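You operate a simulated robot arm through the tools that you are given. There is no shell and no other tool.

The job below is to be done with a simulated two-armed robot. You get a single attempt, and the scene is never put back.

JOB
Recover crashed machine 1 and run the sphere program to STYLUS OK.
Fine: drives on, knob to MID, lift the probe over Z 400 with the up-down stick before any other move; keep clear of the table while it runs.

The check looks at the end state, three seconds after you hand in, the way a careful person would. Anything else that was tipped, shoved, dropped, spilled or broken makes it a failure.

ROBOT AND FRAMES
Two 7-joint arms with two-finger grippers on one trunk that stands fixed in place. Base frame: the origin is at the foot of the trunk, x ahead of it, y to its left, z up. Lengths are in mm, angles in rad, forces in N, time in s.
The left shoulder is at [44, 170, 1373], the right one opposite. With the tool pointing down near the work surface each hand reaches from about 100 to 580 mm from the base axis, measured 20 degrees to its own side. Payload 2.69 kg a hand.
Tool frame (each hand has its own): the origin (TCP) lies between the finger pads and is the grasp point; the fingertips stand 20 mm ahead of it; z points along the fingers, y is the line along which they close. The gripper opens to 100 mm; its body begins 63 mm behind the TCP.
Orientation is that of the tool frame in the base frame, as a unit quaternion [x, y, z, w]. With the fingers straight down and closing along the base's y, the tool's x points along the base's -x, its y along +y and its z along -z.

CONTROLS
- The arms move only by the tool play_rows. It takes "left_commands", "right_commands" or both (then of equal length, played together; a hand with none holds still); each is a list that holds one entry, the list of rows, each a list of 7 numbers: the shift along the base's x, y, z in units of 40 mm (1.0 is 40 mm), then the turn, a rotation vector about the base's x, y, z in units of 8 degrees (1.0 is 8 degrees), then the closure in counts, from 0 (fully open) to 255 (shut). In form: [[[x, y, z, wx, wy, wz, grip], ...]]. A call has 1 to 20 rows; each row shifts and turns the commanded pose from where the row before left it. A call with a number of a shift or a turn outside -1 to 1 is refused whole. Each row takes 0.2 s and may step no farther than 50 mm and 0.15 rad from the row before; otherwise, or with a gripper value out of range, the whole call is refused. Where a pose cannot be reached the arm comes as near as it can. A force on the tool above 40 N (or 10 N above the force at the start of the call, whichever is more), or a blocked arm, ends the call early, and 0.2 s more pass. Each finger travels about 108 mm/s and halts on what it meets, pressing with about 34 N; the grip force reading is that of the motor and also rises with nothing between the fingers. The clock runs only during rows and for 0.2 s after the last one: add rows that do not move to give the fingers time. The reply holds the time, the measured pose of the TCP, the force on the tool along the base axes, the opening and the grip force, in the units named above and with some noise, with the torque about the TCP (base axes, N m) and any sound that the robot's microphone picked up.
- Cameras (640 x 400 px; columns grow to the right, rows downward): "scene" is now at [164.7, 61.1, 1320.5]; the picture's right is [0.64, -0.77, -0.01], its down [-0.12, -0.08, -0.99] and it looks along [0.76, 0.64, -0.14] (base axes); focal length 214 px, centre (320, 200). "left" rides on the left gripper at [70, 19, -99] in its tool frame; the picture's right is [-0.26, 0.97, 0.00], its down [-0.75, -0.20, -0.63] and it looks along [-0.61, -0.16, 0.78] (tool axes); focal length 230 px, centre (320, 200). "right" rides on the right gripper at [70, -19, -99] in its tool frame; the picture's right is [0.26, 0.97, 0.00], its down [-0.75, 0.20, -0.63] and it looks along [-0.61, 0.16, 0.78] (tool axes); focal length 230 px, centre (320, 200). There is no depth. A picture from a camera that has moved, and an enlarged one, comes with that camera's place and axes in the base frame and with its lens. The place of the scene camera against the robot may be out by one fixed shift of up to 12 mm in any direction.
- snapshot(camera): a new picture of that camera. The clock stands still meanwhile.
- raise_lower(by): moves the trunk up (or, below 0, down) by that many mm; the arms and the scene camera ride with it, the base frame stays. It gives what a move gives, with no picture.
- head_to(pan, tilt): turns the head with the scene camera to pan (to the left, within 1.047 rad either way) and tilt (down, from -0.506 to 1.204), counted from straight ahead of the robot. It gives what a move gives.
- inspect(camera, box): a new picture of the part [left, top, right, bottom] of that camera's present view, enlarged. The clock stands still meanwhile.
- close_job(): hands the job in; it is judged then, once.

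Places have to be worked out from the pictures, the camera data and where the tool is seen. Open the grippers and draw the arms clear of the work before you hand the job in, unless the task says otherwise.

The tools are called after "Call:" as a command line: name --argument value ..., lists and objects as JSON in quotes. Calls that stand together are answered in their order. play_rows: Moves the arms, as the interface text tells. Its arguments: {"type":"object","properties":{"left_commands":{"type":"array","items":{"type":"array","items":{"type":"array","items":{"type":"number"}}}},"right_commands":{"type":"array","items":{"type":"array","items":{"type":"array","items":{"type":"number"}}}}},"required":[]} The other tools are called the same way: raise_lower (by) moves the trunk up or down; head_to (pan, tilt) turns the head that bears the scene camera; snapshot (camera) takes a picture; inspect (camera, box) takes an enlarged picture of a part of a camera's view; close_job () hands the job in.

At the start:

```text
time_s: 0.0
left_eef_pos: [314.4, 442.5, 1373.8]
left_tcp_rot: [0.001, 1.0, 0.0, 0.0]
left_wrist_force: [0.1, -0.4, 0.9]
left_moment: [0.02, 0.01, -0.04]
left_grip_width: 99.8
left_grasp_force: 0.1
right_eef_pos: [431.6, 1.8, 1431.2]
right_tcp_rot: [0.0, 1.0, -0.001, 0.0]
right_wrist_force: [0.4, 0.3, -0.2]
right_moment: [-0.03, -0.04, 0.01]
right_grip_width: 100.1
right_grasp_force: 0.0
trunk travel left (down, up): [-600.0, 90.0]
head pan, tilt (commanded): [0.695, 0.129]
```

scene: 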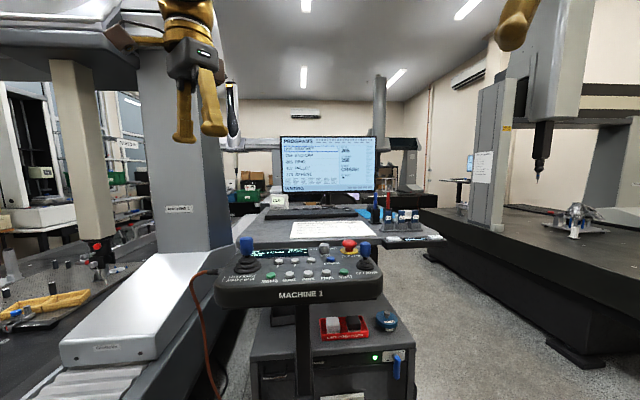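
right: 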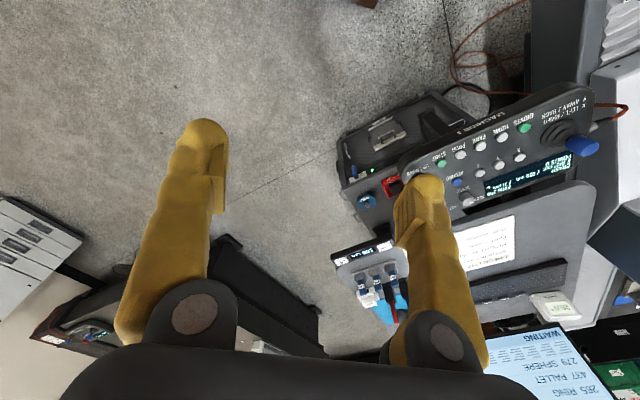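
left: 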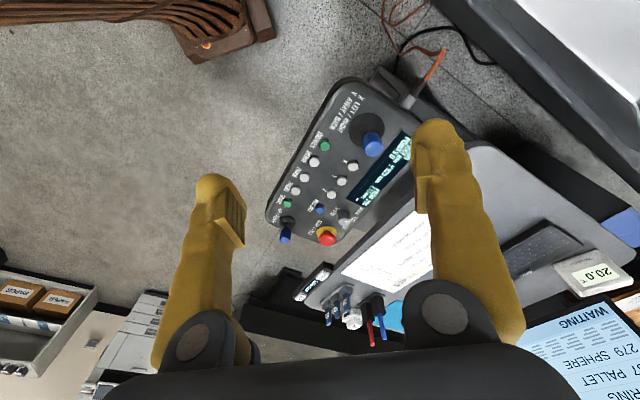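

The first pictures show a pendant marked MACHINE 1 on a post, a monitor with programs, and machines left and right. I'll enlarge the relevant parts before moving anything.

Call:
inspect --camera "scene" --box '[205, 225, 395, 315]'

Call:
inspect --camera "scene" --box '[270, 130, 390, 200]'

Call:
inspect --camera "scene" --box '[0, 180, 220, 380]'

Call:
inspect --camera "left" --box '[260, 80, 460, 260]'

Call:
inspect --camera "right" --box '[330, 80, 610, 240]'

Call:
inspect --camera "scene" --box '[240, 190, 440, 400]'

```text
3.37 times, centred on (300, 270) of scene
camera zoom: at [164.7, 61.1, 1320.5], right [0.64, -0.77, -0.01], down [-0.12, -0.08, -0.99], along [0.76, 0.64, -0.14], focal length 722 px, centre (387, -36)
```

zoom: 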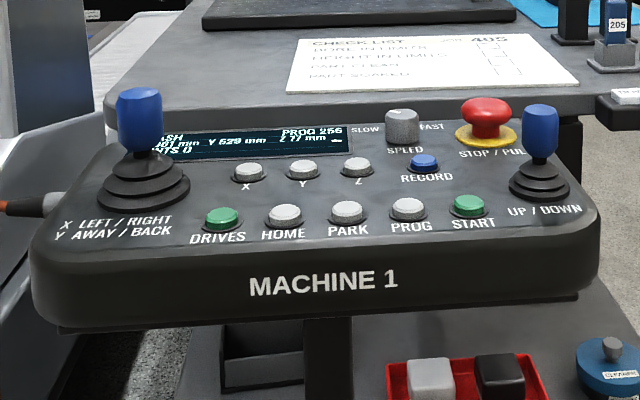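

```text
5.33 times, centred on (330, 165) of scene
camera zoom: at [164.7, 61.1, 1320.5], right [0.64, -0.77, -0.01], down [-0.12, -0.08, -0.99], along [0.76, 0.64, -0.14], focal length 1144 px, centre (267, 387)
```

zoom: 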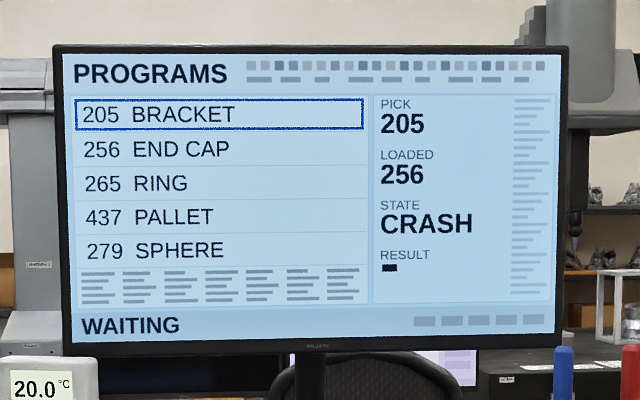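

```text
2.00 times, centred on (110, 280) of scene
camera zoom: at [164.7, 61.1, 1320.5], right [0.64, -0.77, -0.01], down [-0.12, -0.08, -0.99], along [0.76, 0.64, -0.14], focal length 429 px, centre (740, 40)
```

zoom: 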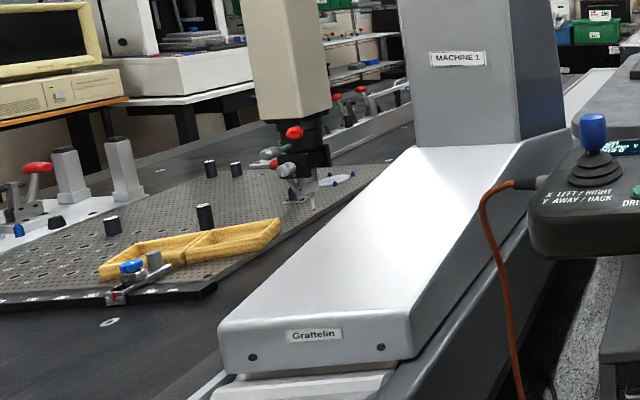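

```text
2.22 times, centred on (360, 170) of left
camera zoom: at [244.5, 462.6, 1473.0], right [0.26, 0.97, 0.0], down [0.75, -0.2, 0.63], along [0.61, -0.16, -0.78], focal length 511 px, centre (231, 267)
```

zoom: 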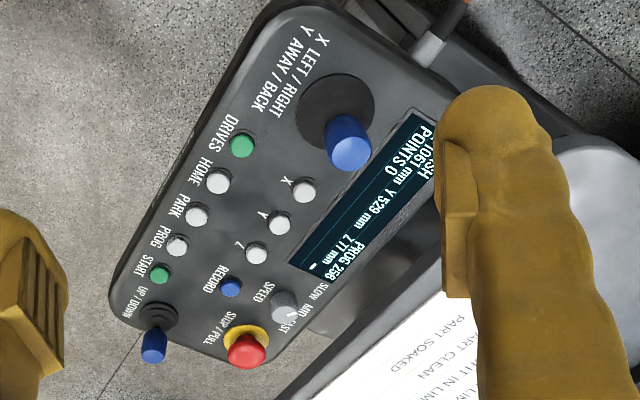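

```text
2.29 times, centred on (470, 160) of right
camera zoom: at [362.2, -15.6, 1530.4], right [-0.26, 0.97, 0.0], down [0.75, 0.2, 0.63], along [0.61, 0.16, -0.78], focal length 526 px, centre (-23, 291)
```

zoom: 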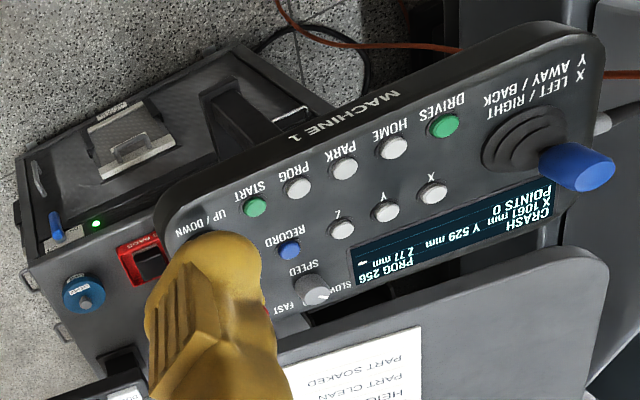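

```text
1.90 times, centred on (340, 295) of scene
camera zoom: at [164.7, 61.1, 1320.5], right [0.64, -0.77, -0.01], down [-0.12, -0.08, -0.99], along [0.76, 0.64, -0.14], focal length 408 px, centre (282, 19)
```

zoom: 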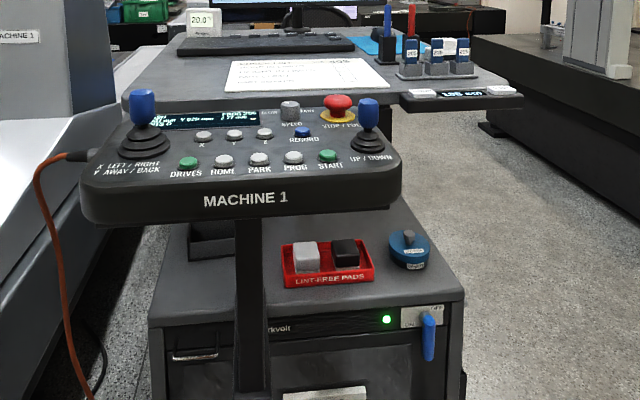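

The display reads CRASH, PROG 256, X 1061 Y 529 Z 77; the pick is 205 and the sphere is 279. I'll read the paper check list, the tool rack on the desk and the machine table more closely.

Call:
inspect --camera "scene" --box '[280, 210, 390, 250]'

Call:
inspect --camera "scene" --box '[355, 185, 455, 250]'

Call:
inspect --camera "scene" --box '[80, 220, 140, 270]'

Call:
inspect --camera "scene" --box '[310, 235, 390, 285]'

Call:
inspect --camera "left" --box '[320, 180, 440, 270]'

Call:
inspect --camera "left" --box '[260, 170, 360, 250]'

Call:
inspect --camera "scene" --box '[245, 340, 425, 400]'

```text
5.82 times, centred on (335, 230) of scene
camera zoom: at [164.7, 61.1, 1320.5], right [0.64, -0.77, -0.01], down [-0.12, -0.08, -0.99], along [0.76, 0.64, -0.14], focal length 1248 px, centre (233, 26)
```

zoom: 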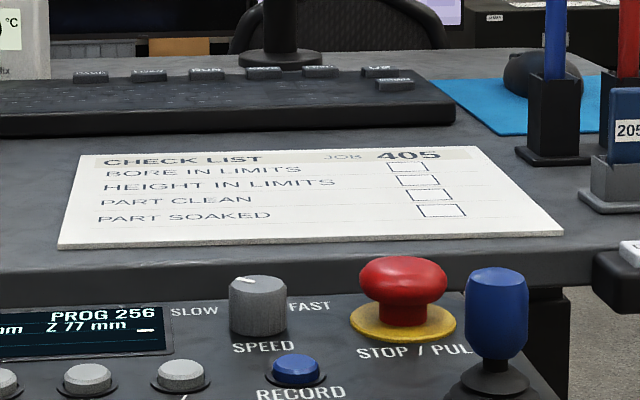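

```text
6.15 times, centred on (405, 218) of scene
camera zoom: at [164.7, 61.1, 1320.5], right [0.64, -0.77, -0.01], down [-0.12, -0.08, -0.99], along [0.76, 0.64, -0.14], focal length 1320 px, centre (-203, 92)
```

zoom: 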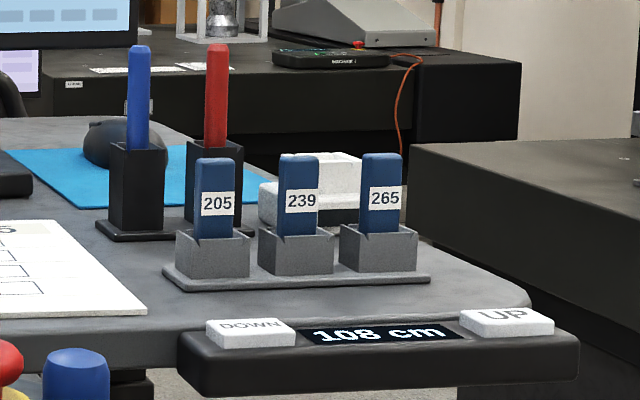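

```text
8.00 times, centred on (110, 245) of scene
camera zoom: at [164.7, 61.1, 1320.5], right [0.64, -0.77, -0.01], down [-0.12, -0.08, -0.99], along [0.76, 0.64, -0.14], focal length 1716 px, centre (2000, -160)
```

zoom: 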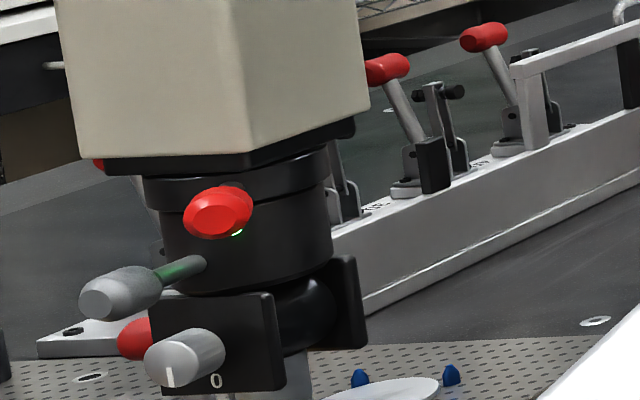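

```text
8.00 times, centred on (350, 260) of scene
camera zoom: at [164.7, 61.1, 1320.5], right [0.64, -0.77, -0.01], down [-0.12, -0.08, -0.99], along [0.76, 0.64, -0.14], focal length 1716 px, centre (80, -280)
```

zoom: 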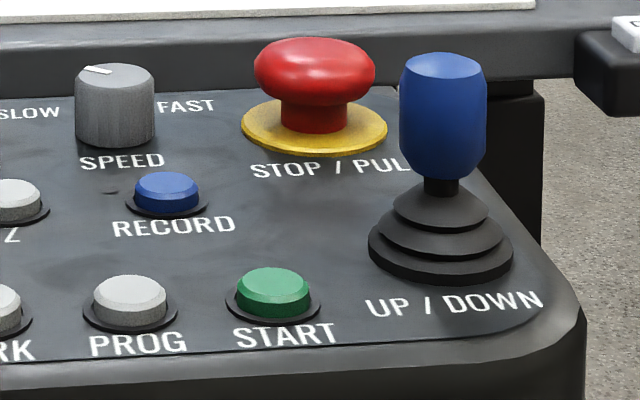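

```text
4.44 times, centred on (380, 225) of left
camera zoom: at [244.5, 462.6, 1473.0], right [0.26, 0.97, 0.0], down [0.75, -0.2, 0.63], along [0.61, -0.16, -0.78], focal length 1022 px, centre (53, 89)
```

zoom: 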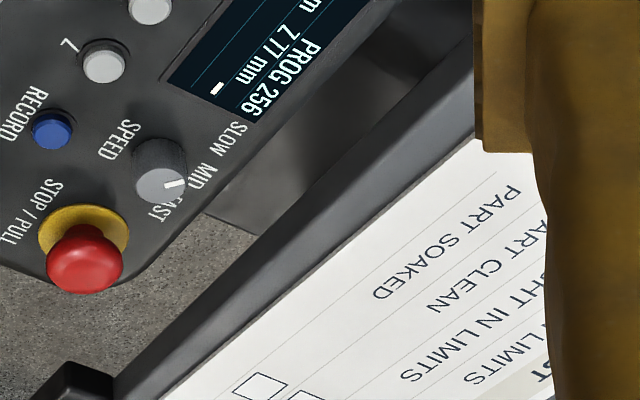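

```text
5.00 times, centred on (310, 210) of left
camera zoom: at [244.5, 462.6, 1473.0], right [0.26, 0.97, 0.0], down [0.75, -0.2, 0.63], along [0.61, -0.16, -0.78], focal length 1150 px, centre (370, 150)
```

zoom: 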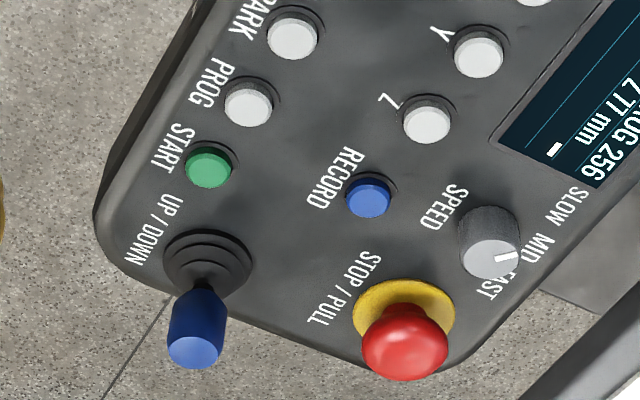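

```text
3.56 times, centred on (335, 370) of scene
camera zoom: at [164.7, 61.1, 1320.5], right [0.64, -0.77, -0.01], down [-0.12, -0.08, -0.99], along [0.76, 0.64, -0.14], focal length 763 px, centre (267, -404)
```

zoom: 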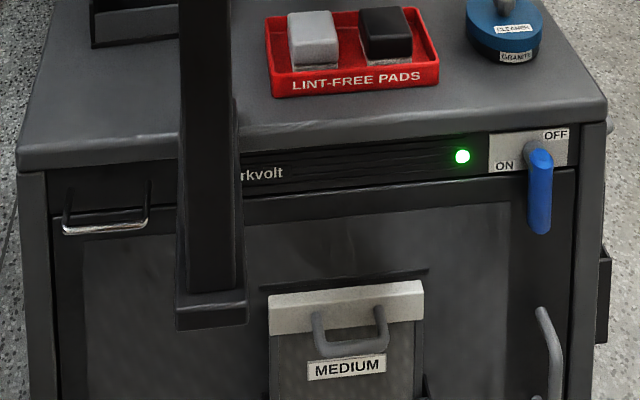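

The speed knob's mark seems to point at SLOW, and drives are off after the crash. I'll turn the head to survey machine 1's table at left and the floor of the work area before any move.

Call:
head_to --pan 1.04 --tilt 0.35

Call:
snapshot --camera "scene"

```text
time_s: 0.8
left_eef_pos: [288.4, 443.1, 1380.1]
left_tcp_rot: [0.0, 1.0, 0.0, 0.01]
left_wrist_force: [-0.1, -0.2, 0.0]
left_moment: [0.05, -0.08, 0.01]
left_grip_width: 100.2
left_grasp_force: 0.0
right_eef_pos: [405.5, 3.0, 1438.6]
right_tcp_rot: [0.001, 1.0, -0.001, 0.009]
right_wrist_force: [-1.1, 0.2, 1.1]
right_moment: [0.01, -0.06, 0.01]
right_grip_width: 99.8
right_grasp_force: 0.0
trunk travel left (down, up): [-600.0, 90.0]
head pan, tilt (commanded): [1.04, 0.351]
```

```text
taken
camera scene: at [137.1, 81.8, 1300.7], right [0.86, -0.51, -0.01], down [-0.19, -0.3, -0.94], along [0.47, 0.81, -0.35], focal length 214 px, centre (320, 200)
```

scene: 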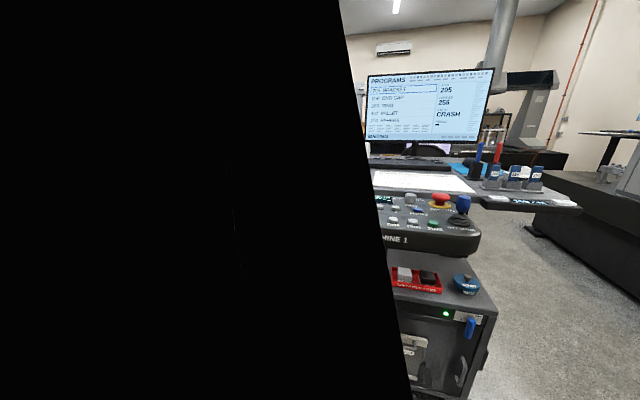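

The left part of the view is blocked by something dark close to the camera, and the measured hand poses shifted by 26 mm in x. I'll run one still row to see whether the readings settle.

Call:
play_rows --left_commands '[[[0, 0, 0, 0, 0, 0, 0], [0, 0, 0, 0, 0, 0, 0]]]' --right_commands '[[[0, 0, 0, 0, 0, 0, 0], [0, 0, 0, 0, 0, 0, 0]]]'

Call:
head_to --pan 0.85 --tilt 0.4

Call:
snapshot --camera "scene"

```text
time_s: 1.4
left_eef_pos: [292.3, 442.1, 1378.6]
left_tcp_rot: [0.0, 1.0, -0.002, 0.008]
left_wrist_force: [-0.3, -0.3, 0.1]
left_moment: [0.0, -0.03, -0.01]
left_grip_width: 99.9
left_grasp_force: 0.1
right_eef_pos: [409.2, 2.4, 1437.9]
right_tcp_rot: [0.0, 1.0, -0.001, 0.007]
right_wrist_force: [-0.8, 0.2, 0.0]
right_moment: [0.01, 0.0, -0.02]
right_grip_width: 100.0
right_grasp_force: 0.0
trunk travel left (down, up): [-600.0, 90.0]
head pan, tilt (commanded): [1.04, 0.351]
```

```text
time_s: 2.2
left_eef_pos: [293.0, 442.8, 1378.4]
left_tcp_rot: [0.0, 1.0, -0.001, 0.008]
left_wrist_force: [-0.4, -0.8, -0.1]
left_moment: [0.02, -0.01, -0.02]
left_grip_width: 100.1
left_grasp_force: 0.1
right_eef_pos: [410.8, 1.4, 1437.8]
right_tcp_rot: [0.0, 1.0, -0.002, 0.008]
right_wrist_force: [0.7, 0.5, 0.2]
right_moment: [0.01, 0.01, 0.0]
right_grip_width: 99.9
right_grasp_force: 0.0
trunk travel left (down, up): [-600.0, 90.0]
head pan, tilt (commanded): [0.85, 0.4]
```

```text
taken
camera scene: at [154.7, 71.5, 1295.4], right [0.75, -0.66, -0.01], down [-0.27, -0.29, -0.92], along [0.6, 0.69, -0.4], focal length 214 px, centre (320, 200)
```

scene: 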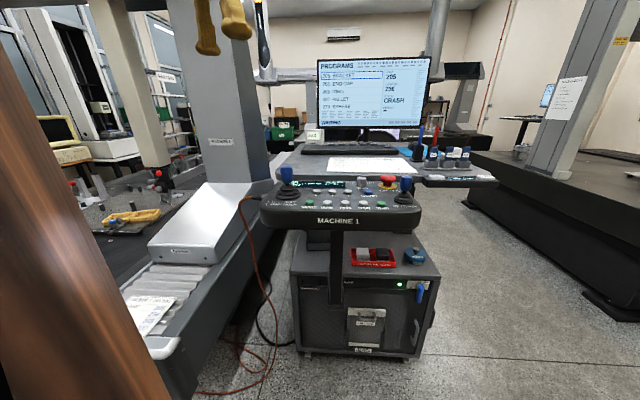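

The poses settled about 20 mm back in x with a small pitch, so I'll trust measured readings and pictures. There is a notice on the machine's near rail; I'll enlarge it and the table, pendant and other objects.

Call:
inspect --camera "scene" --box '[110, 280, 200, 350]'

Call:
inspect --camera "scene" --box '[60, 150, 220, 250]'

Call:
inspect --camera "scene" --box '[255, 160, 435, 240]'

Call:
inspect --camera "scene" --box '[540, 60, 600, 120]'

```text
5.71 times, centred on (155, 315) of scene
camera zoom: at [154.7, 71.5, 1295.4], right [0.75, -0.66, -0.01], down [-0.27, -0.29, -0.92], along [0.6, 0.69, -0.4], focal length 1226 px, centre (1263, -457)
```

zoom: 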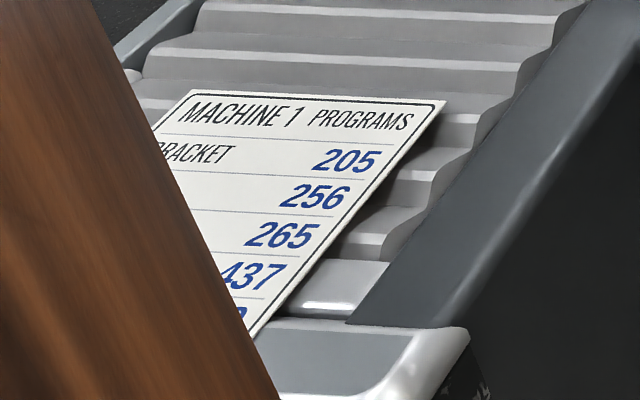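

```text
4.00 times, centred on (140, 200) of scene
camera zoom: at [154.7, 71.5, 1295.4], right [0.75, -0.66, -0.01], down [-0.27, -0.29, -0.92], along [0.6, 0.69, -0.4], focal length 858 px, centre (1040, 200)
```

zoom: 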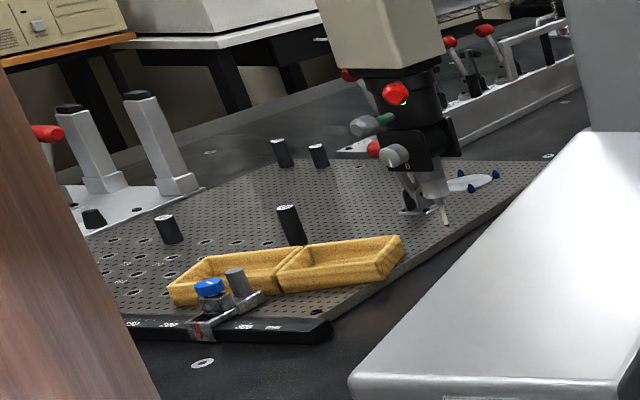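

```text
3.56 times, centred on (345, 200) of scene
camera zoom: at [154.7, 71.5, 1295.4], right [0.75, -0.66, -0.01], down [-0.27, -0.29, -0.92], along [0.6, 0.69, -0.4], focal length 763 px, centre (231, 200)
```

zoom: 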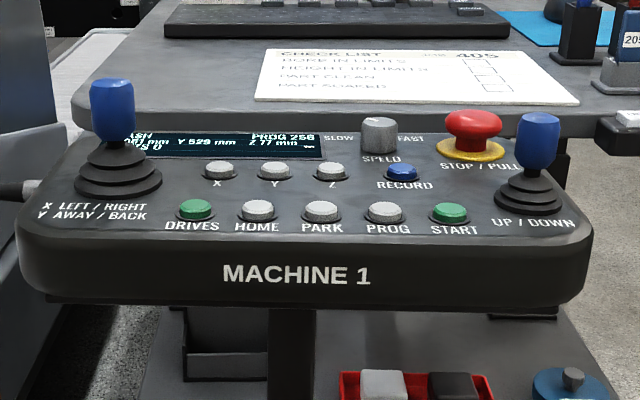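

```text
6.67 times, centred on (570, 90) of scene
camera zoom: at [154.7, 71.5, 1295.4], right [0.75, -0.66, -0.01], down [-0.27, -0.29, -0.92], along [0.6, 0.69, -0.4], focal length 1430 px, centre (-1347, 933)
```

zoom: 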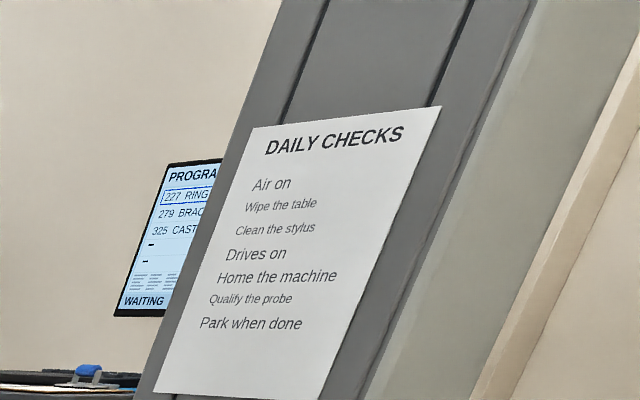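

The card on machine 1's rail lists its program numbers but the sphere line is hidden by my arm. I'll yaw the left hand about 64° to the left so its camera can read the card.

Call:
play_rows --left_commands '[[[0, 0, 0, 0, 0, 1, 0], [0, 0, 0, 0, 0, 1, 0], [0, 0, 0, 0, 0, 1, 0], [0, 0, 0, 0, 0, 1, 0], [0, 0, 0, 0, 0, 1, 0], [0, 0, 0, 0, 0, 1, 0], [0, 0, 0, 0, 0, 1, 0], [0, 0, 0, 0, 0, 1, 0]]]'

Call:
snapshot --camera "left"

Call:
snapshot --camera "scene"

```text
time_s: 4.0
left_eef_pos: [293.1, 441.8, 1378.2]
left_tcp_rot: [-0.531, 0.847, 0.003, 0.007]
left_wrist_force: [0.2, -0.1, -0.1]
left_moment: [0.0, -0.03, 0.04]
left_grip_width: 99.8
left_grasp_force: 0.1
right_eef_pos: [409.7, 1.8, 1437.1]
right_tcp_rot: [0.0, 1.0, -0.002, 0.008]
right_wrist_force: [-0.4, -0.4, -0.7]
right_moment: [0.0, -0.02, 0.01]
right_grip_width: 99.9
right_grasp_force: 0.1
trunk travel left (down, up): [-600.0, 90.0]
head pan, tilt (commanded): [0.85, 0.4]
```

```text
taken
camera left: at [245.0, 387.4, 1476.3], right [-0.76, 0.65, 0.0], down [0.5, 0.58, 0.64], along [0.42, 0.49, -0.77], focal length 230 px, centre (320, 200)
```

left: 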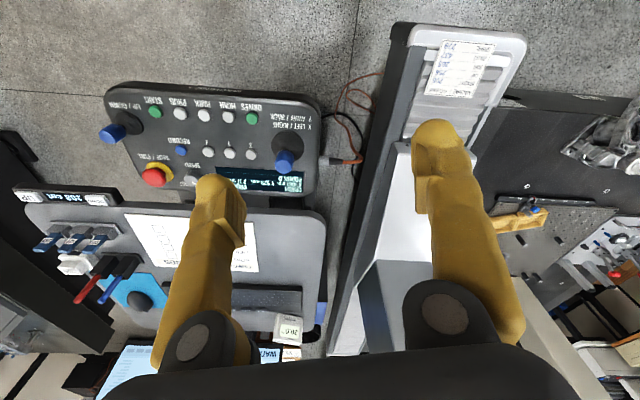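

```text
taken
camera scene: at [154.5, 71.4, 1295.4], right [0.75, -0.66, -0.01], down [-0.27, -0.29, -0.92], along [0.6, 0.69, -0.4], focal length 214 px, centre (320, 200)
```

scene: 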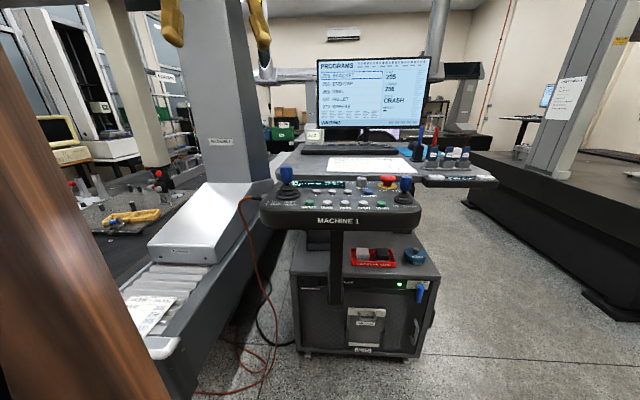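

The left camera now sees the program card and the pendant from above. I'll enlarge both.

Call:
inspect --camera "left" --box '[410, 30, 510, 110]'

Call:
inspect --camera "left" --box '[100, 75, 330, 220]'

Call:
inspect --camera "left" --box '[480, 90, 640, 300]'

```text
5.00 times, centred on (460, 70) of left
camera zoom: at [245.0, 387.4, 1476.3], right [-0.76, 0.65, 0.0], down [0.5, 0.58, 0.64], along [0.42, 0.49, -0.77], focal length 1150 px, centre (-380, 850)
```

zoom: 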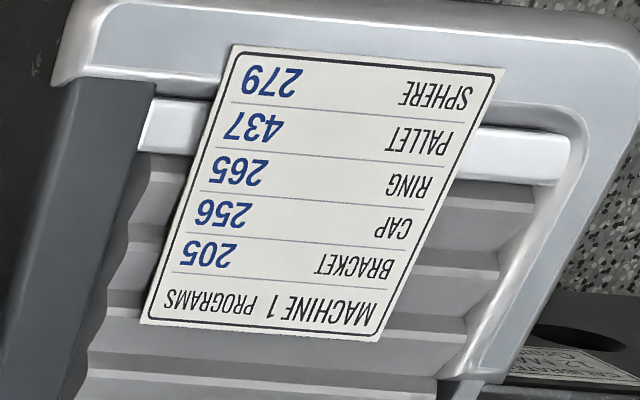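

```text
2.76 times, centred on (215, 148) of left
camera zoom: at [245.0, 387.4, 1476.3], right [-0.76, 0.65, 0.0], down [0.5, 0.58, 0.64], along [0.42, 0.49, -0.77], focal length 635 px, centre (610, 345)
```

zoom: 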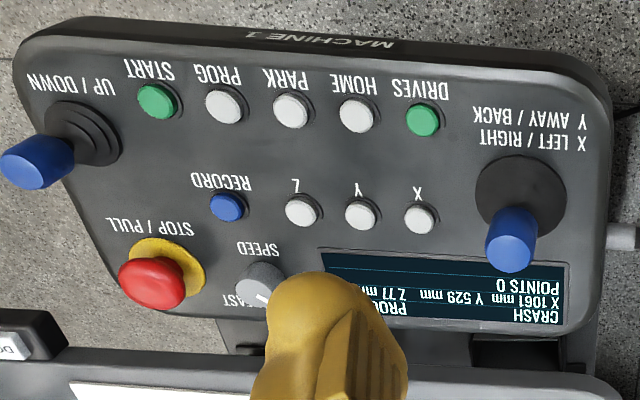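

```text
1.90 times, centred on (560, 195) of left
camera zoom: at [245.0, 387.4, 1476.3], right [-0.76, 0.65, 0.0], down [0.5, 0.58, 0.64], along [0.42, 0.49, -0.77], focal length 438 px, centre (-137, 210)
```

zoom: 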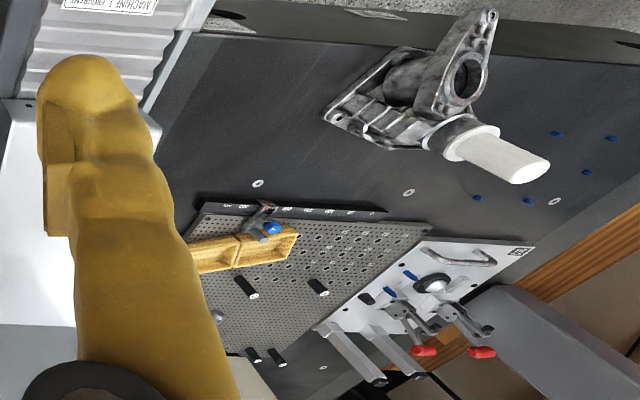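

Card and monitor agree: SPHERE is 279. Triangulating, the DRIVES button is near (430, 424, 1080) and START near (544, 311, 1080), so the button pitch is about 40 mm. I'll close the left gripper to see the shape of the closed tip.

Call:
play_rows --left_commands '[[[0, 0, 0, 0, 0, 0, 255], [0, 0, 0, 0, 0, 0, 255], [0, 0, 0, 0, 0, 0, 255]]]'

Call:
snapshot --camera "left"

Call:
inspect --camera "scene" --box '[140, 0, 300, 100]'

```text
time_s: 4.8
left_eef_pos: [292.1, 442.0, 1378.4]
left_tcp_rot: [-0.53, 0.848, 0.004, 0.008]
left_wrist_force: [0.0, -0.3, 0.9]
left_moment: [0.01, 0.01, -0.01]
left_grip_width: 0.0
left_grasp_force: 29.8
right_eef_pos: [410.1, 1.6, 1438.0]
right_tcp_rot: [0.0, 1.0, -0.001, 0.008]
right_wrist_force: [-1.1, 0.9, 0.5]
right_moment: [-0.02, 0.01, -0.03]
right_grip_width: 99.7
right_grasp_force: 0.1
trunk travel left (down, up): [-600.0, 90.0]
head pan, tilt (commanded): [0.85, 0.4]
```

```text
taken
camera left: at [244.6, 387.7, 1476.4], right [-0.76, 0.66, 0.0], down [0.5, 0.58, 0.64], along [0.42, 0.49, -0.77], focal length 230 px, centre (320, 200)
```

left: 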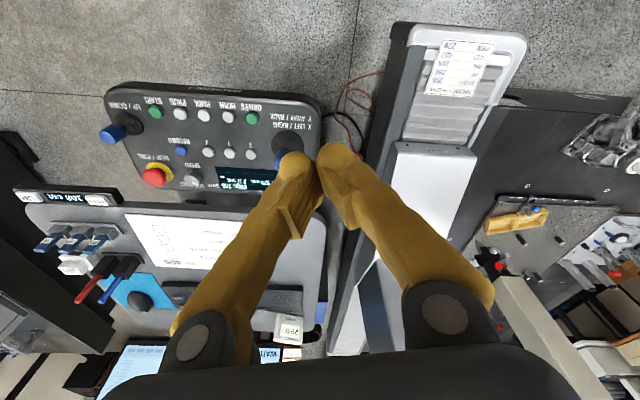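

```text
4.00 times, centred on (220, 50) of scene
camera zoom: at [154.3, 71.5, 1295.4], right [0.75, -0.66, -0.01], down [-0.27, -0.29, -0.92], along [0.6, 0.69, -0.4], focal length 858 px, centre (720, 800)
```

zoom: 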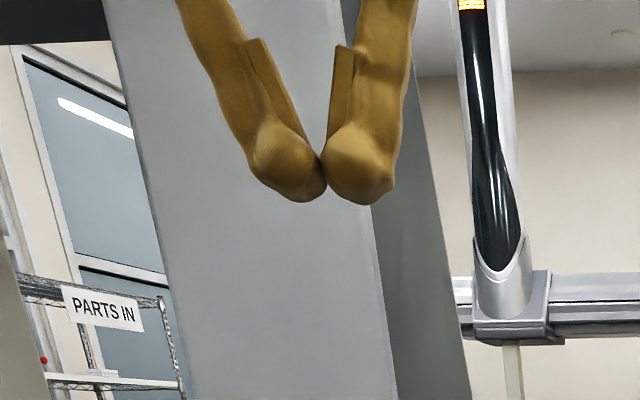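

The closed tips span roughly 54 mm together (27 mm each), so I'd better press with one finger. The knob is now unobstructed in this view; I'll enlarge the panel.

Call:
inspect --camera "left" --box '[95, 75, 255, 205]'

Call:
inspect --camera "left" --box '[140, 150, 280, 220]'

Call:
inspect --camera "right" --box '[330, 60, 640, 260]'

```text
3.08 times, centred on (175, 140) of left
camera zoom: at [244.6, 387.7, 1476.4], right [-0.76, 0.66, 0.0], down [0.5, 0.58, 0.64], along [0.42, 0.49, -0.77], focal length 708 px, centre (766, 385)
```

zoom: 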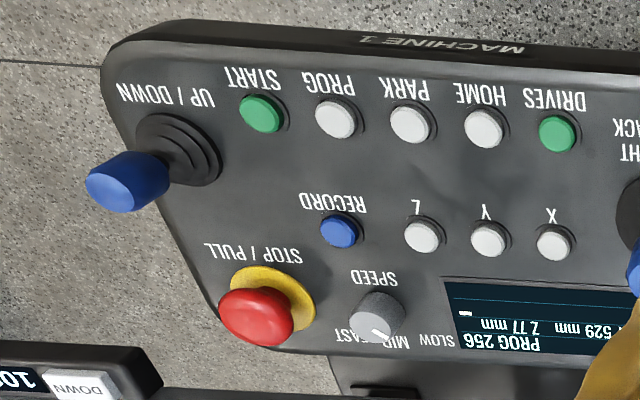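

```text
4.57 times, centred on (210, 185) of left
camera zoom: at [244.6, 387.7, 1476.4], right [-0.76, 0.66, 0.0], down [0.5, 0.58, 0.64], along [0.42, 0.49, -0.77], focal length 1052 px, centre (823, 269)
```

zoom: 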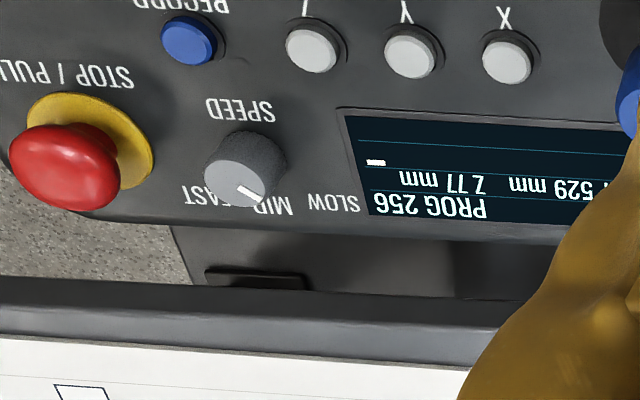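

```text
2.00 times, centred on (485, 160) of right
camera zoom: at [338.3, -15.3, 1536.0], right [-0.26, 0.97, -0.01], down [0.74, 0.2, 0.64], along [0.62, 0.16, -0.77], focal length 460 px, centre (-10, 280)
```

zoom: 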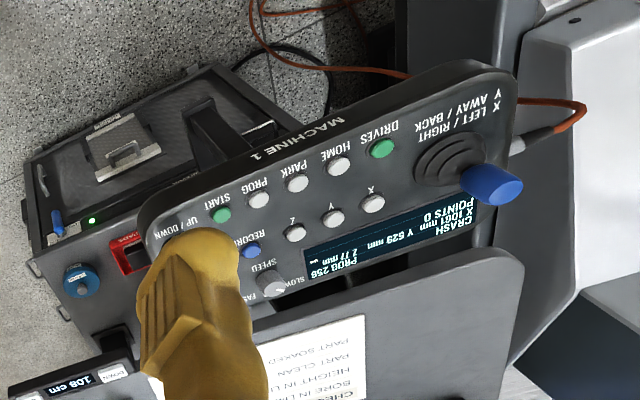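

The panel is nearly level: button tops at z≈1082, knob (mark at SLOW) near (611, 419), UP/DOWN stick near (601, 287) with top at z≈1131, left joystick near (421, 500). I'll yaw the left hand so its fingers close along the front-back line of the panel, open it, and bring it to hover with the far finger above DRIVES.

Call:
play_rows --left_commands '[[[0.1625, -0.114, -0.371, 0, 0, -0.973, 0], [0.1625, -0.114, -0.371, 0, 0, -0.973, 0], [0.1625, -0.114, -0.371, 0, 0, -0.973, 0], [0.1625, -0.114, -0.371, 0, 0, -0.973, 0], [0.1625, -0.114, -0.371, 0, 0, -0.973, 0], [0.1625, -0.114, -0.371, 0, 0, -0.973, 0], [0.1625, -0.114, -0.371, 0, 0, -0.973, 0], [0.1625, -0.114, -0.371, 0, 0, -0.973, 0], [0.1625, -0.114, -0.371, 0, 0, -0.973, 0], [0.1625, -0.114, -0.371, 0, 0, -0.973, 0], [0.1625, -0.114, -0.371, 0, 0, -0.973, 0], [0.1625, -0.114, -0.371, 0, 0, -0.973, 0], [0.1625, -0.114, -0.371, 0, 0, -0.973, 0], [0.1625, -0.114, -0.371, 0, 0, -0.973, 0]]]'

Call:
snapshot --camera "left"

Call:
snapshot --camera "scene"

Call:
snapshot --camera "right"

```text
time_s: 7.8
left_eef_pos: [383.1, 377.7, 1171.6]
left_tcp_rot: [0.384, 0.923, -0.005, 0.007]
left_wrist_force: [0.5, 0.1, -1.5]
left_moment: [0.04, 0.02, -0.02]
left_grip_width: 100.2
left_grasp_force: 0.0
right_eef_pos: [410.6, 1.5, 1437.2]
right_tcp_rot: [0.0, 1.0, -0.001, 0.007]
right_wrist_force: [0.2, 0.3, 0.1]
right_moment: [-0.02, 0.02, 0.04]
right_grip_width: 100.2
right_grasp_force: 0.1
trunk travel left (down, up): [-600.0, 90.0]
head pan, tilt (commanded): [0.85, 0.4]
```

```text
taken
camera left: at [347.7, 443.2, 1268.7], right [0.87, 0.5, 0.0], down [0.38, -0.66, 0.64], along [0.32, -0.56, -0.77], focal length 230 px, centre (320, 200)
```

left: 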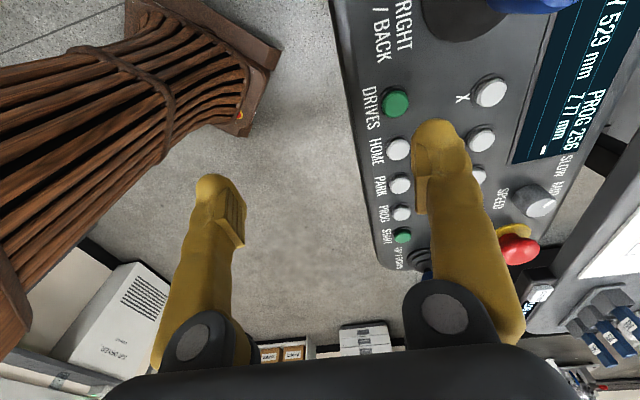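

```text
taken
camera scene: at [155.0, 71.7, 1295.3], right [0.75, -0.66, -0.01], down [-0.27, -0.29, -0.92], along [0.6, 0.69, -0.4], focal length 214 px, centre (320, 200)
```

scene: 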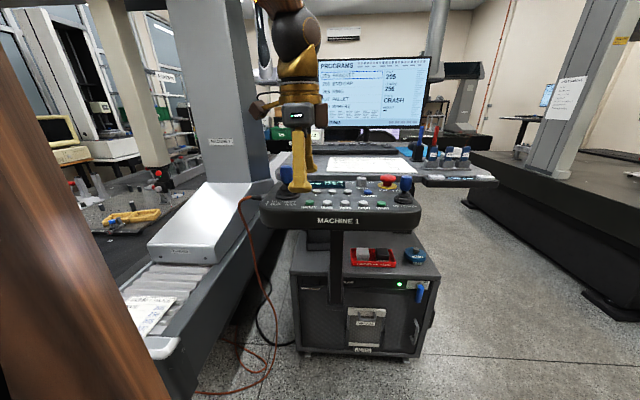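

```text
taken
camera right: at [339.0, -15.0, 1535.8], right [-0.26, 0.97, -0.01], down [0.74, 0.2, 0.64], along [0.62, 0.16, -0.77], focal length 230 px, centre (320, 200)
```

right: 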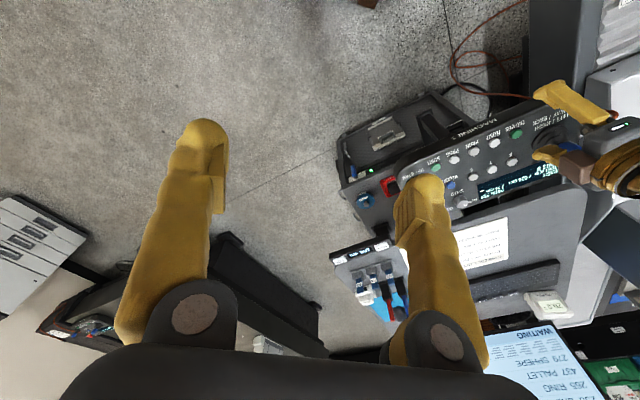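

The hover pose matches: DRIVES re-measures at (427, 422) and the far fingertip should be near (424, 426), z≈1152. I'll enlarge the views to check the finger against the button.

Call:
inspect --camera "right" --box '[440, 70, 640, 210]'

Call:
inspect --camera "scene" --box '[240, 130, 420, 240]'

Call:
inspect --camera "left" --box '[320, 60, 600, 280]'

```text
2.86 times, centred on (540, 140) of right
camera zoom: at [339.0, -15.0, 1535.8], right [-0.26, 0.97, -0.01], down [0.74, 0.2, 0.64], along [0.62, 0.16, -0.77], focal length 657 px, centre (-309, 371)
```

zoom: 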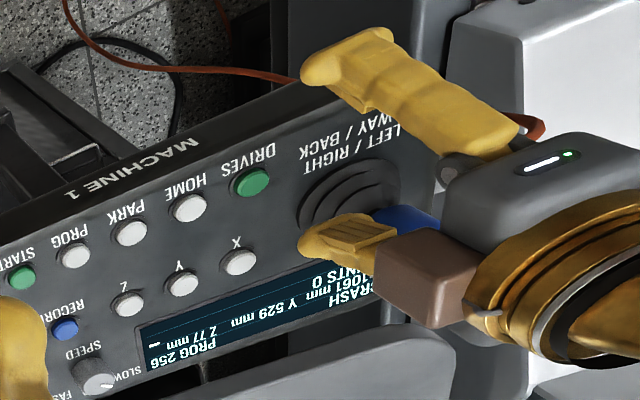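

```text
3.56 times, centred on (330, 185) of scene
camera zoom: at [155.0, 71.7, 1295.3], right [0.75, -0.66, -0.01], down [-0.27, -0.29, -0.92], along [0.6, 0.69, -0.4], focal length 763 px, centre (284, 253)
```

zoom: 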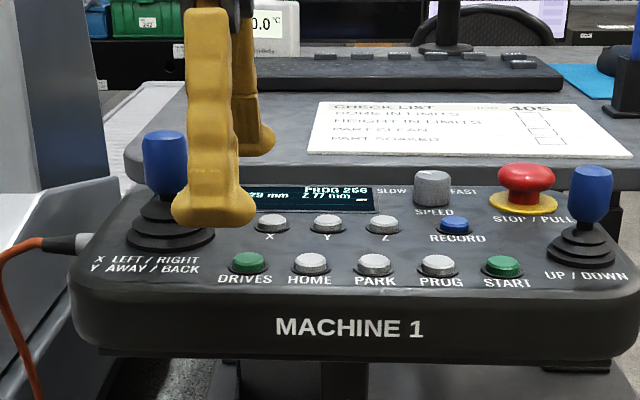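

```text
1.82 times, centred on (460, 170) of left
camera zoom: at [347.7, 443.2, 1268.7], right [0.87, 0.5, 0.0], down [0.38, -0.66, 0.64], along [0.32, -0.56, -0.77], focal length 418 px, centre (66, 254)
```

zoom: 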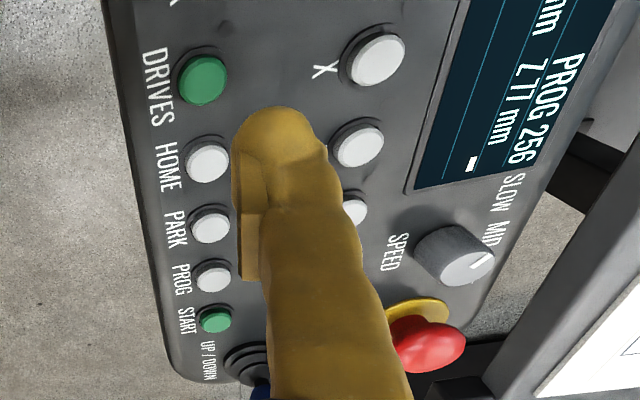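

The far fingertip is about over DRIVES within a few millimetres. I'll descend 58 mm and check again before touching.

Call:
play_rows --left_commands '[[[0, 0, -0.36, 0, 0, 0, 0], [0, 0, -0.36, 0, 0, 0, 0], [0, 0, -0.36, 0, 0, 0, 0], [0, 0, -0.36, 0, 0, 0, 0]]]'

Call:
inspect --camera "right" --box '[440, 70, 640, 210]'

Call:
inspect --camera "scene" --box '[240, 150, 360, 240]'

Call:
snapshot --camera "left"

```text
time_s: 8.8
left_eef_pos: [384.7, 376.6, 1113.3]
left_tcp_rot: [0.382, 0.924, -0.005, 0.008]
left_wrist_force: [0.7, -0.4, 0.0]
left_moment: [0.0, 0.04, 0.01]
left_grip_width: 99.9
left_grasp_force: 0.1
right_eef_pos: [411.0, 2.2, 1437.4]
right_tcp_rot: [0.001, 1.0, 0.0, 0.007]
right_wrist_force: [0.1, 0.8, -0.6]
right_moment: [0.01, 0.01, 0.01]
right_grip_width: 99.8
right_grasp_force: 0.1
trunk travel left (down, up): [-600.0, 90.0]
head pan, tilt (commanded): [0.85, 0.4]
```

```text
2.86 times, centred on (540, 140) of right
camera zoom: at [339.1, -15.0, 1535.8], right [-0.26, 0.97, -0.01], down [0.74, 0.2, 0.64], along [0.62, 0.16, -0.77], focal length 657 px, centre (-309, 371)
```

zoom: 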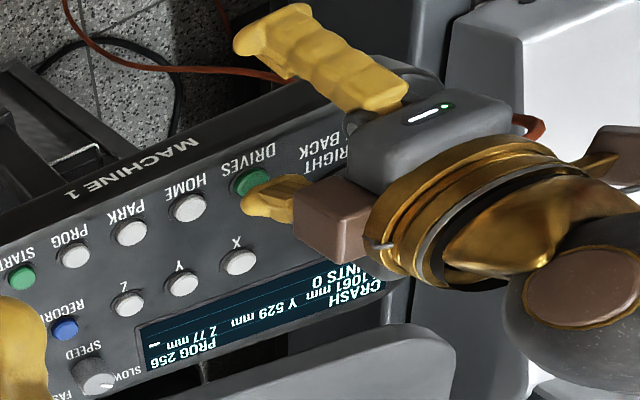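

```text
4.44 times, centred on (300, 195) of scene
camera zoom: at [155.1, 71.7, 1295.3], right [0.75, -0.66, -0.01], down [-0.27, -0.29, -0.92], along [0.6, 0.69, -0.4], focal length 953 px, centre (409, 222)
```

zoom: 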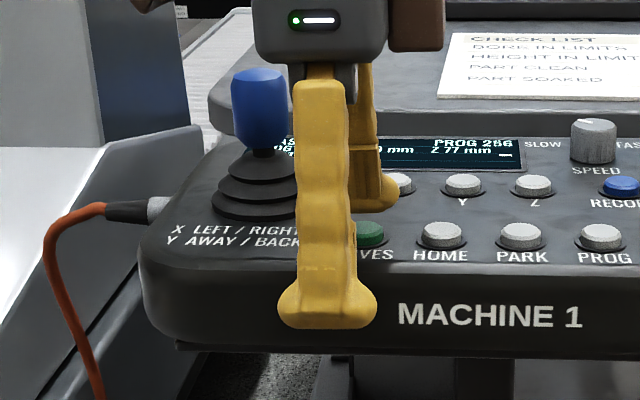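

```text
taken
camera left: at [347.2, 443.2, 1211.2], right [0.86, 0.5, 0.0], down [0.38, -0.66, 0.64], along [0.32, -0.56, -0.77], focal length 230 px, centre (320, 200)
```

left: 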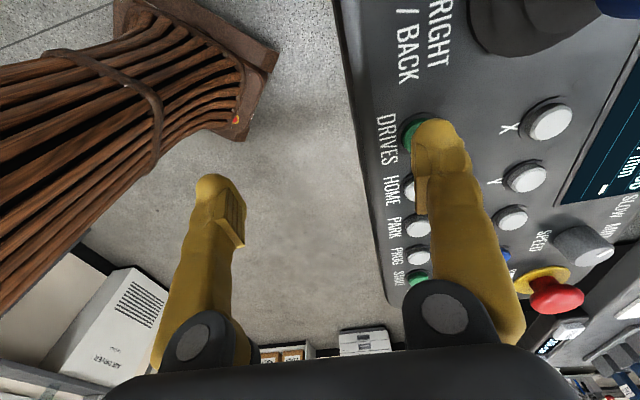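

The fingertip is 10 mm above the button but about 6 mm too far away along the panel. I'll shift it back by about 5 mm and lower by 6 mm, then feel for contact in small steps.

Call:
play_rows --left_commands '[[[-0.08, -0.12, 0, 0, 0, 0, 0], [0, 0, -0.08, 0, 0, 0, 0], [0, 0, -0.08, 0, 0, 0, 0]]]'

Call:
inspect --camera "right" --box '[480, 90, 580, 160]'

Call:
inspect --camera "left" --box '[360, 80, 540, 200]'

```text
time_s: 9.6
left_eef_pos: [379.8, 373.1, 1106.5]
left_tcp_rot: [0.382, 0.924, -0.005, 0.008]
left_wrist_force: [-0.1, -0.3, -0.1]
left_moment: [0.03, 0.02, 0.02]
left_grip_width: 100.2
left_grasp_force: 0.1
right_eef_pos: [410.9, 0.8, 1437.8]
right_tcp_rot: [0.0, 1.0, -0.001, 0.008]
right_wrist_force: [1.1, -0.4, 0.4]
right_moment: [-0.02, -0.02, -0.01]
right_grip_width: 100.0
right_grasp_force: 0.1
trunk travel left (down, up): [-600.0, 90.0]
head pan, tilt (commanded): [0.85, 0.4]
```

```text
5.71 times, centred on (530, 125) of right
camera zoom: at [338.2, -15.3, 1536.1], right [-0.26, 0.97, -0.01], down [0.74, 0.2, 0.64], along [0.62, 0.16, -0.77], focal length 1315 px, centre (-880, 629)
```

zoom: 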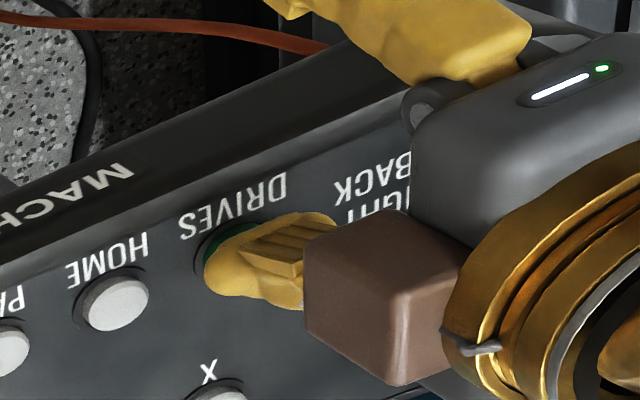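

```text
3.33 times, centred on (450, 140) of left
camera zoom: at [342.8, 438.0, 1205.2], right [0.86, 0.5, 0.0], down [0.38, -0.66, 0.64], along [0.32, -0.56, -0.77], focal length 767 px, centre (-113, 400)
```

zoom: 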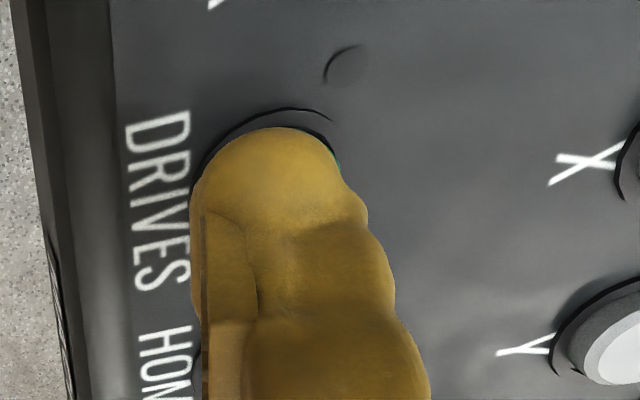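

The fingertip now covers DRIVES in both views with its rim showing evenly around it. I'll press down 6 mm in 2 mm steps and look for contact.

Call:
play_rows --left_commands '[[[0, 0, -0.05, 0, 0, 0, 0], [0, 0, -0.05, 0, 0, 0, 0], [0, 0, -0.05, 0, 0, 0, 0]]]'

Call:
inspect --camera "right" --box '[460, 90, 620, 220]'

```text
time_s: 10.4
left_eef_pos: [380.0, 373.1, 1101.2]
left_tcp_rot: [0.382, 0.924, -0.005, 0.008]
left_wrist_force: [-0.1, -0.5, 1.8]
left_moment: [0.07, -0.08, 0.0]
left_grip_width: 100.0
left_grasp_force: 0.1
right_eef_pos: [410.2, 2.9, 1436.6]
right_tcp_rot: [0.0, 1.0, -0.001, 0.008]
right_wrist_force: [0.5, -0.2, -0.6]
right_moment: [-0.02, 0.02, 0.02]
right_grip_width: 99.9
right_grasp_force: 0.1
trunk travel left (down, up): [-600.0, 90.0]
head pan, tilt (commanded): [0.85, 0.4]
```

```text
3.08 times, centred on (540, 155) of right
camera zoom: at [338.2, -15.4, 1536.1], right [-0.26, 0.97, -0.01], down [0.74, 0.2, 0.64], along [0.62, 0.16, -0.77], focal length 708 px, centre (-357, 338)
```

zoom: 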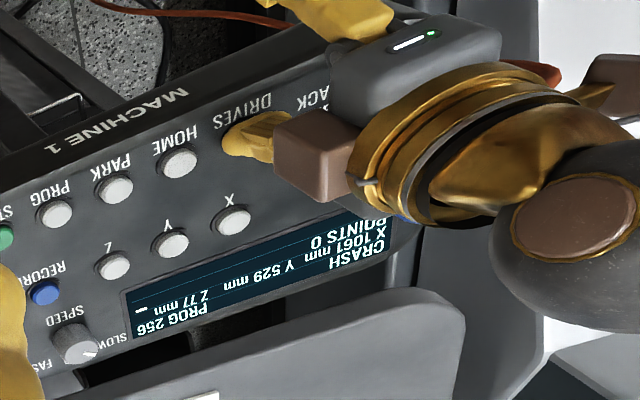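

Light contact of about 1.8 N shows up at tip z≈1081. I'll press a little deeper and watch the display.

Call:
play_rows --left_commands '[[[0, 0, -0.05, 0, 0, 0, 0], [0, 0, -0.05, 0, 0, 0, 0]]]'

Call:
inspect --camera "right" --box '[460, 90, 620, 220]'

```text
time_s: 11.0
left_eef_pos: [380.6, 373.5, 1100.1]
left_tcp_rot: [0.381, 0.924, -0.004, 0.009]
left_wrist_force: [-3.0, 4.2, 21.8]
left_moment: [1.01, -0.91, 0.21]
left_grip_width: 100.0
left_grasp_force: 0.0
right_eef_pos: [408.2, 1.0, 1437.4]
right_tcp_rot: [0.0, 1.0, 0.0, 0.008]
right_wrist_force: [-0.5, 0.5, -0.9]
right_moment: [0.02, 0.0, 0.02]
right_grip_width: 99.9
right_grasp_force: 0.1
trunk travel left (down, up): [-600.0, 90.0]
head pan, tilt (commanded): [0.85, 0.4]
heard: click
```

```text
3.08 times, centred on (540, 155) of right
camera zoom: at [336.2, -16.2, 1536.8], right [-0.26, 0.97, -0.01], down [0.74, 0.2, 0.64], along [0.62, 0.16, -0.77], focal length 708 px, centre (-357, 338)
```

zoom: 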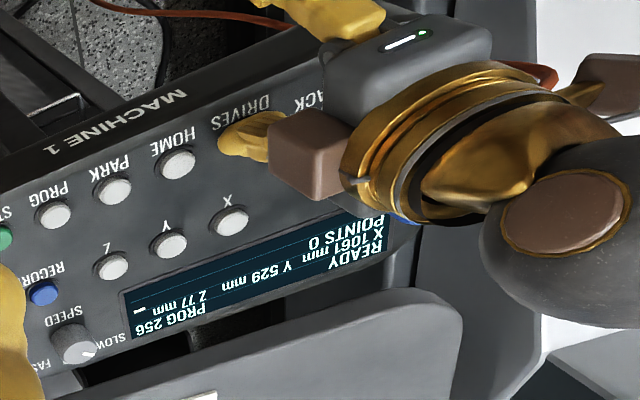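

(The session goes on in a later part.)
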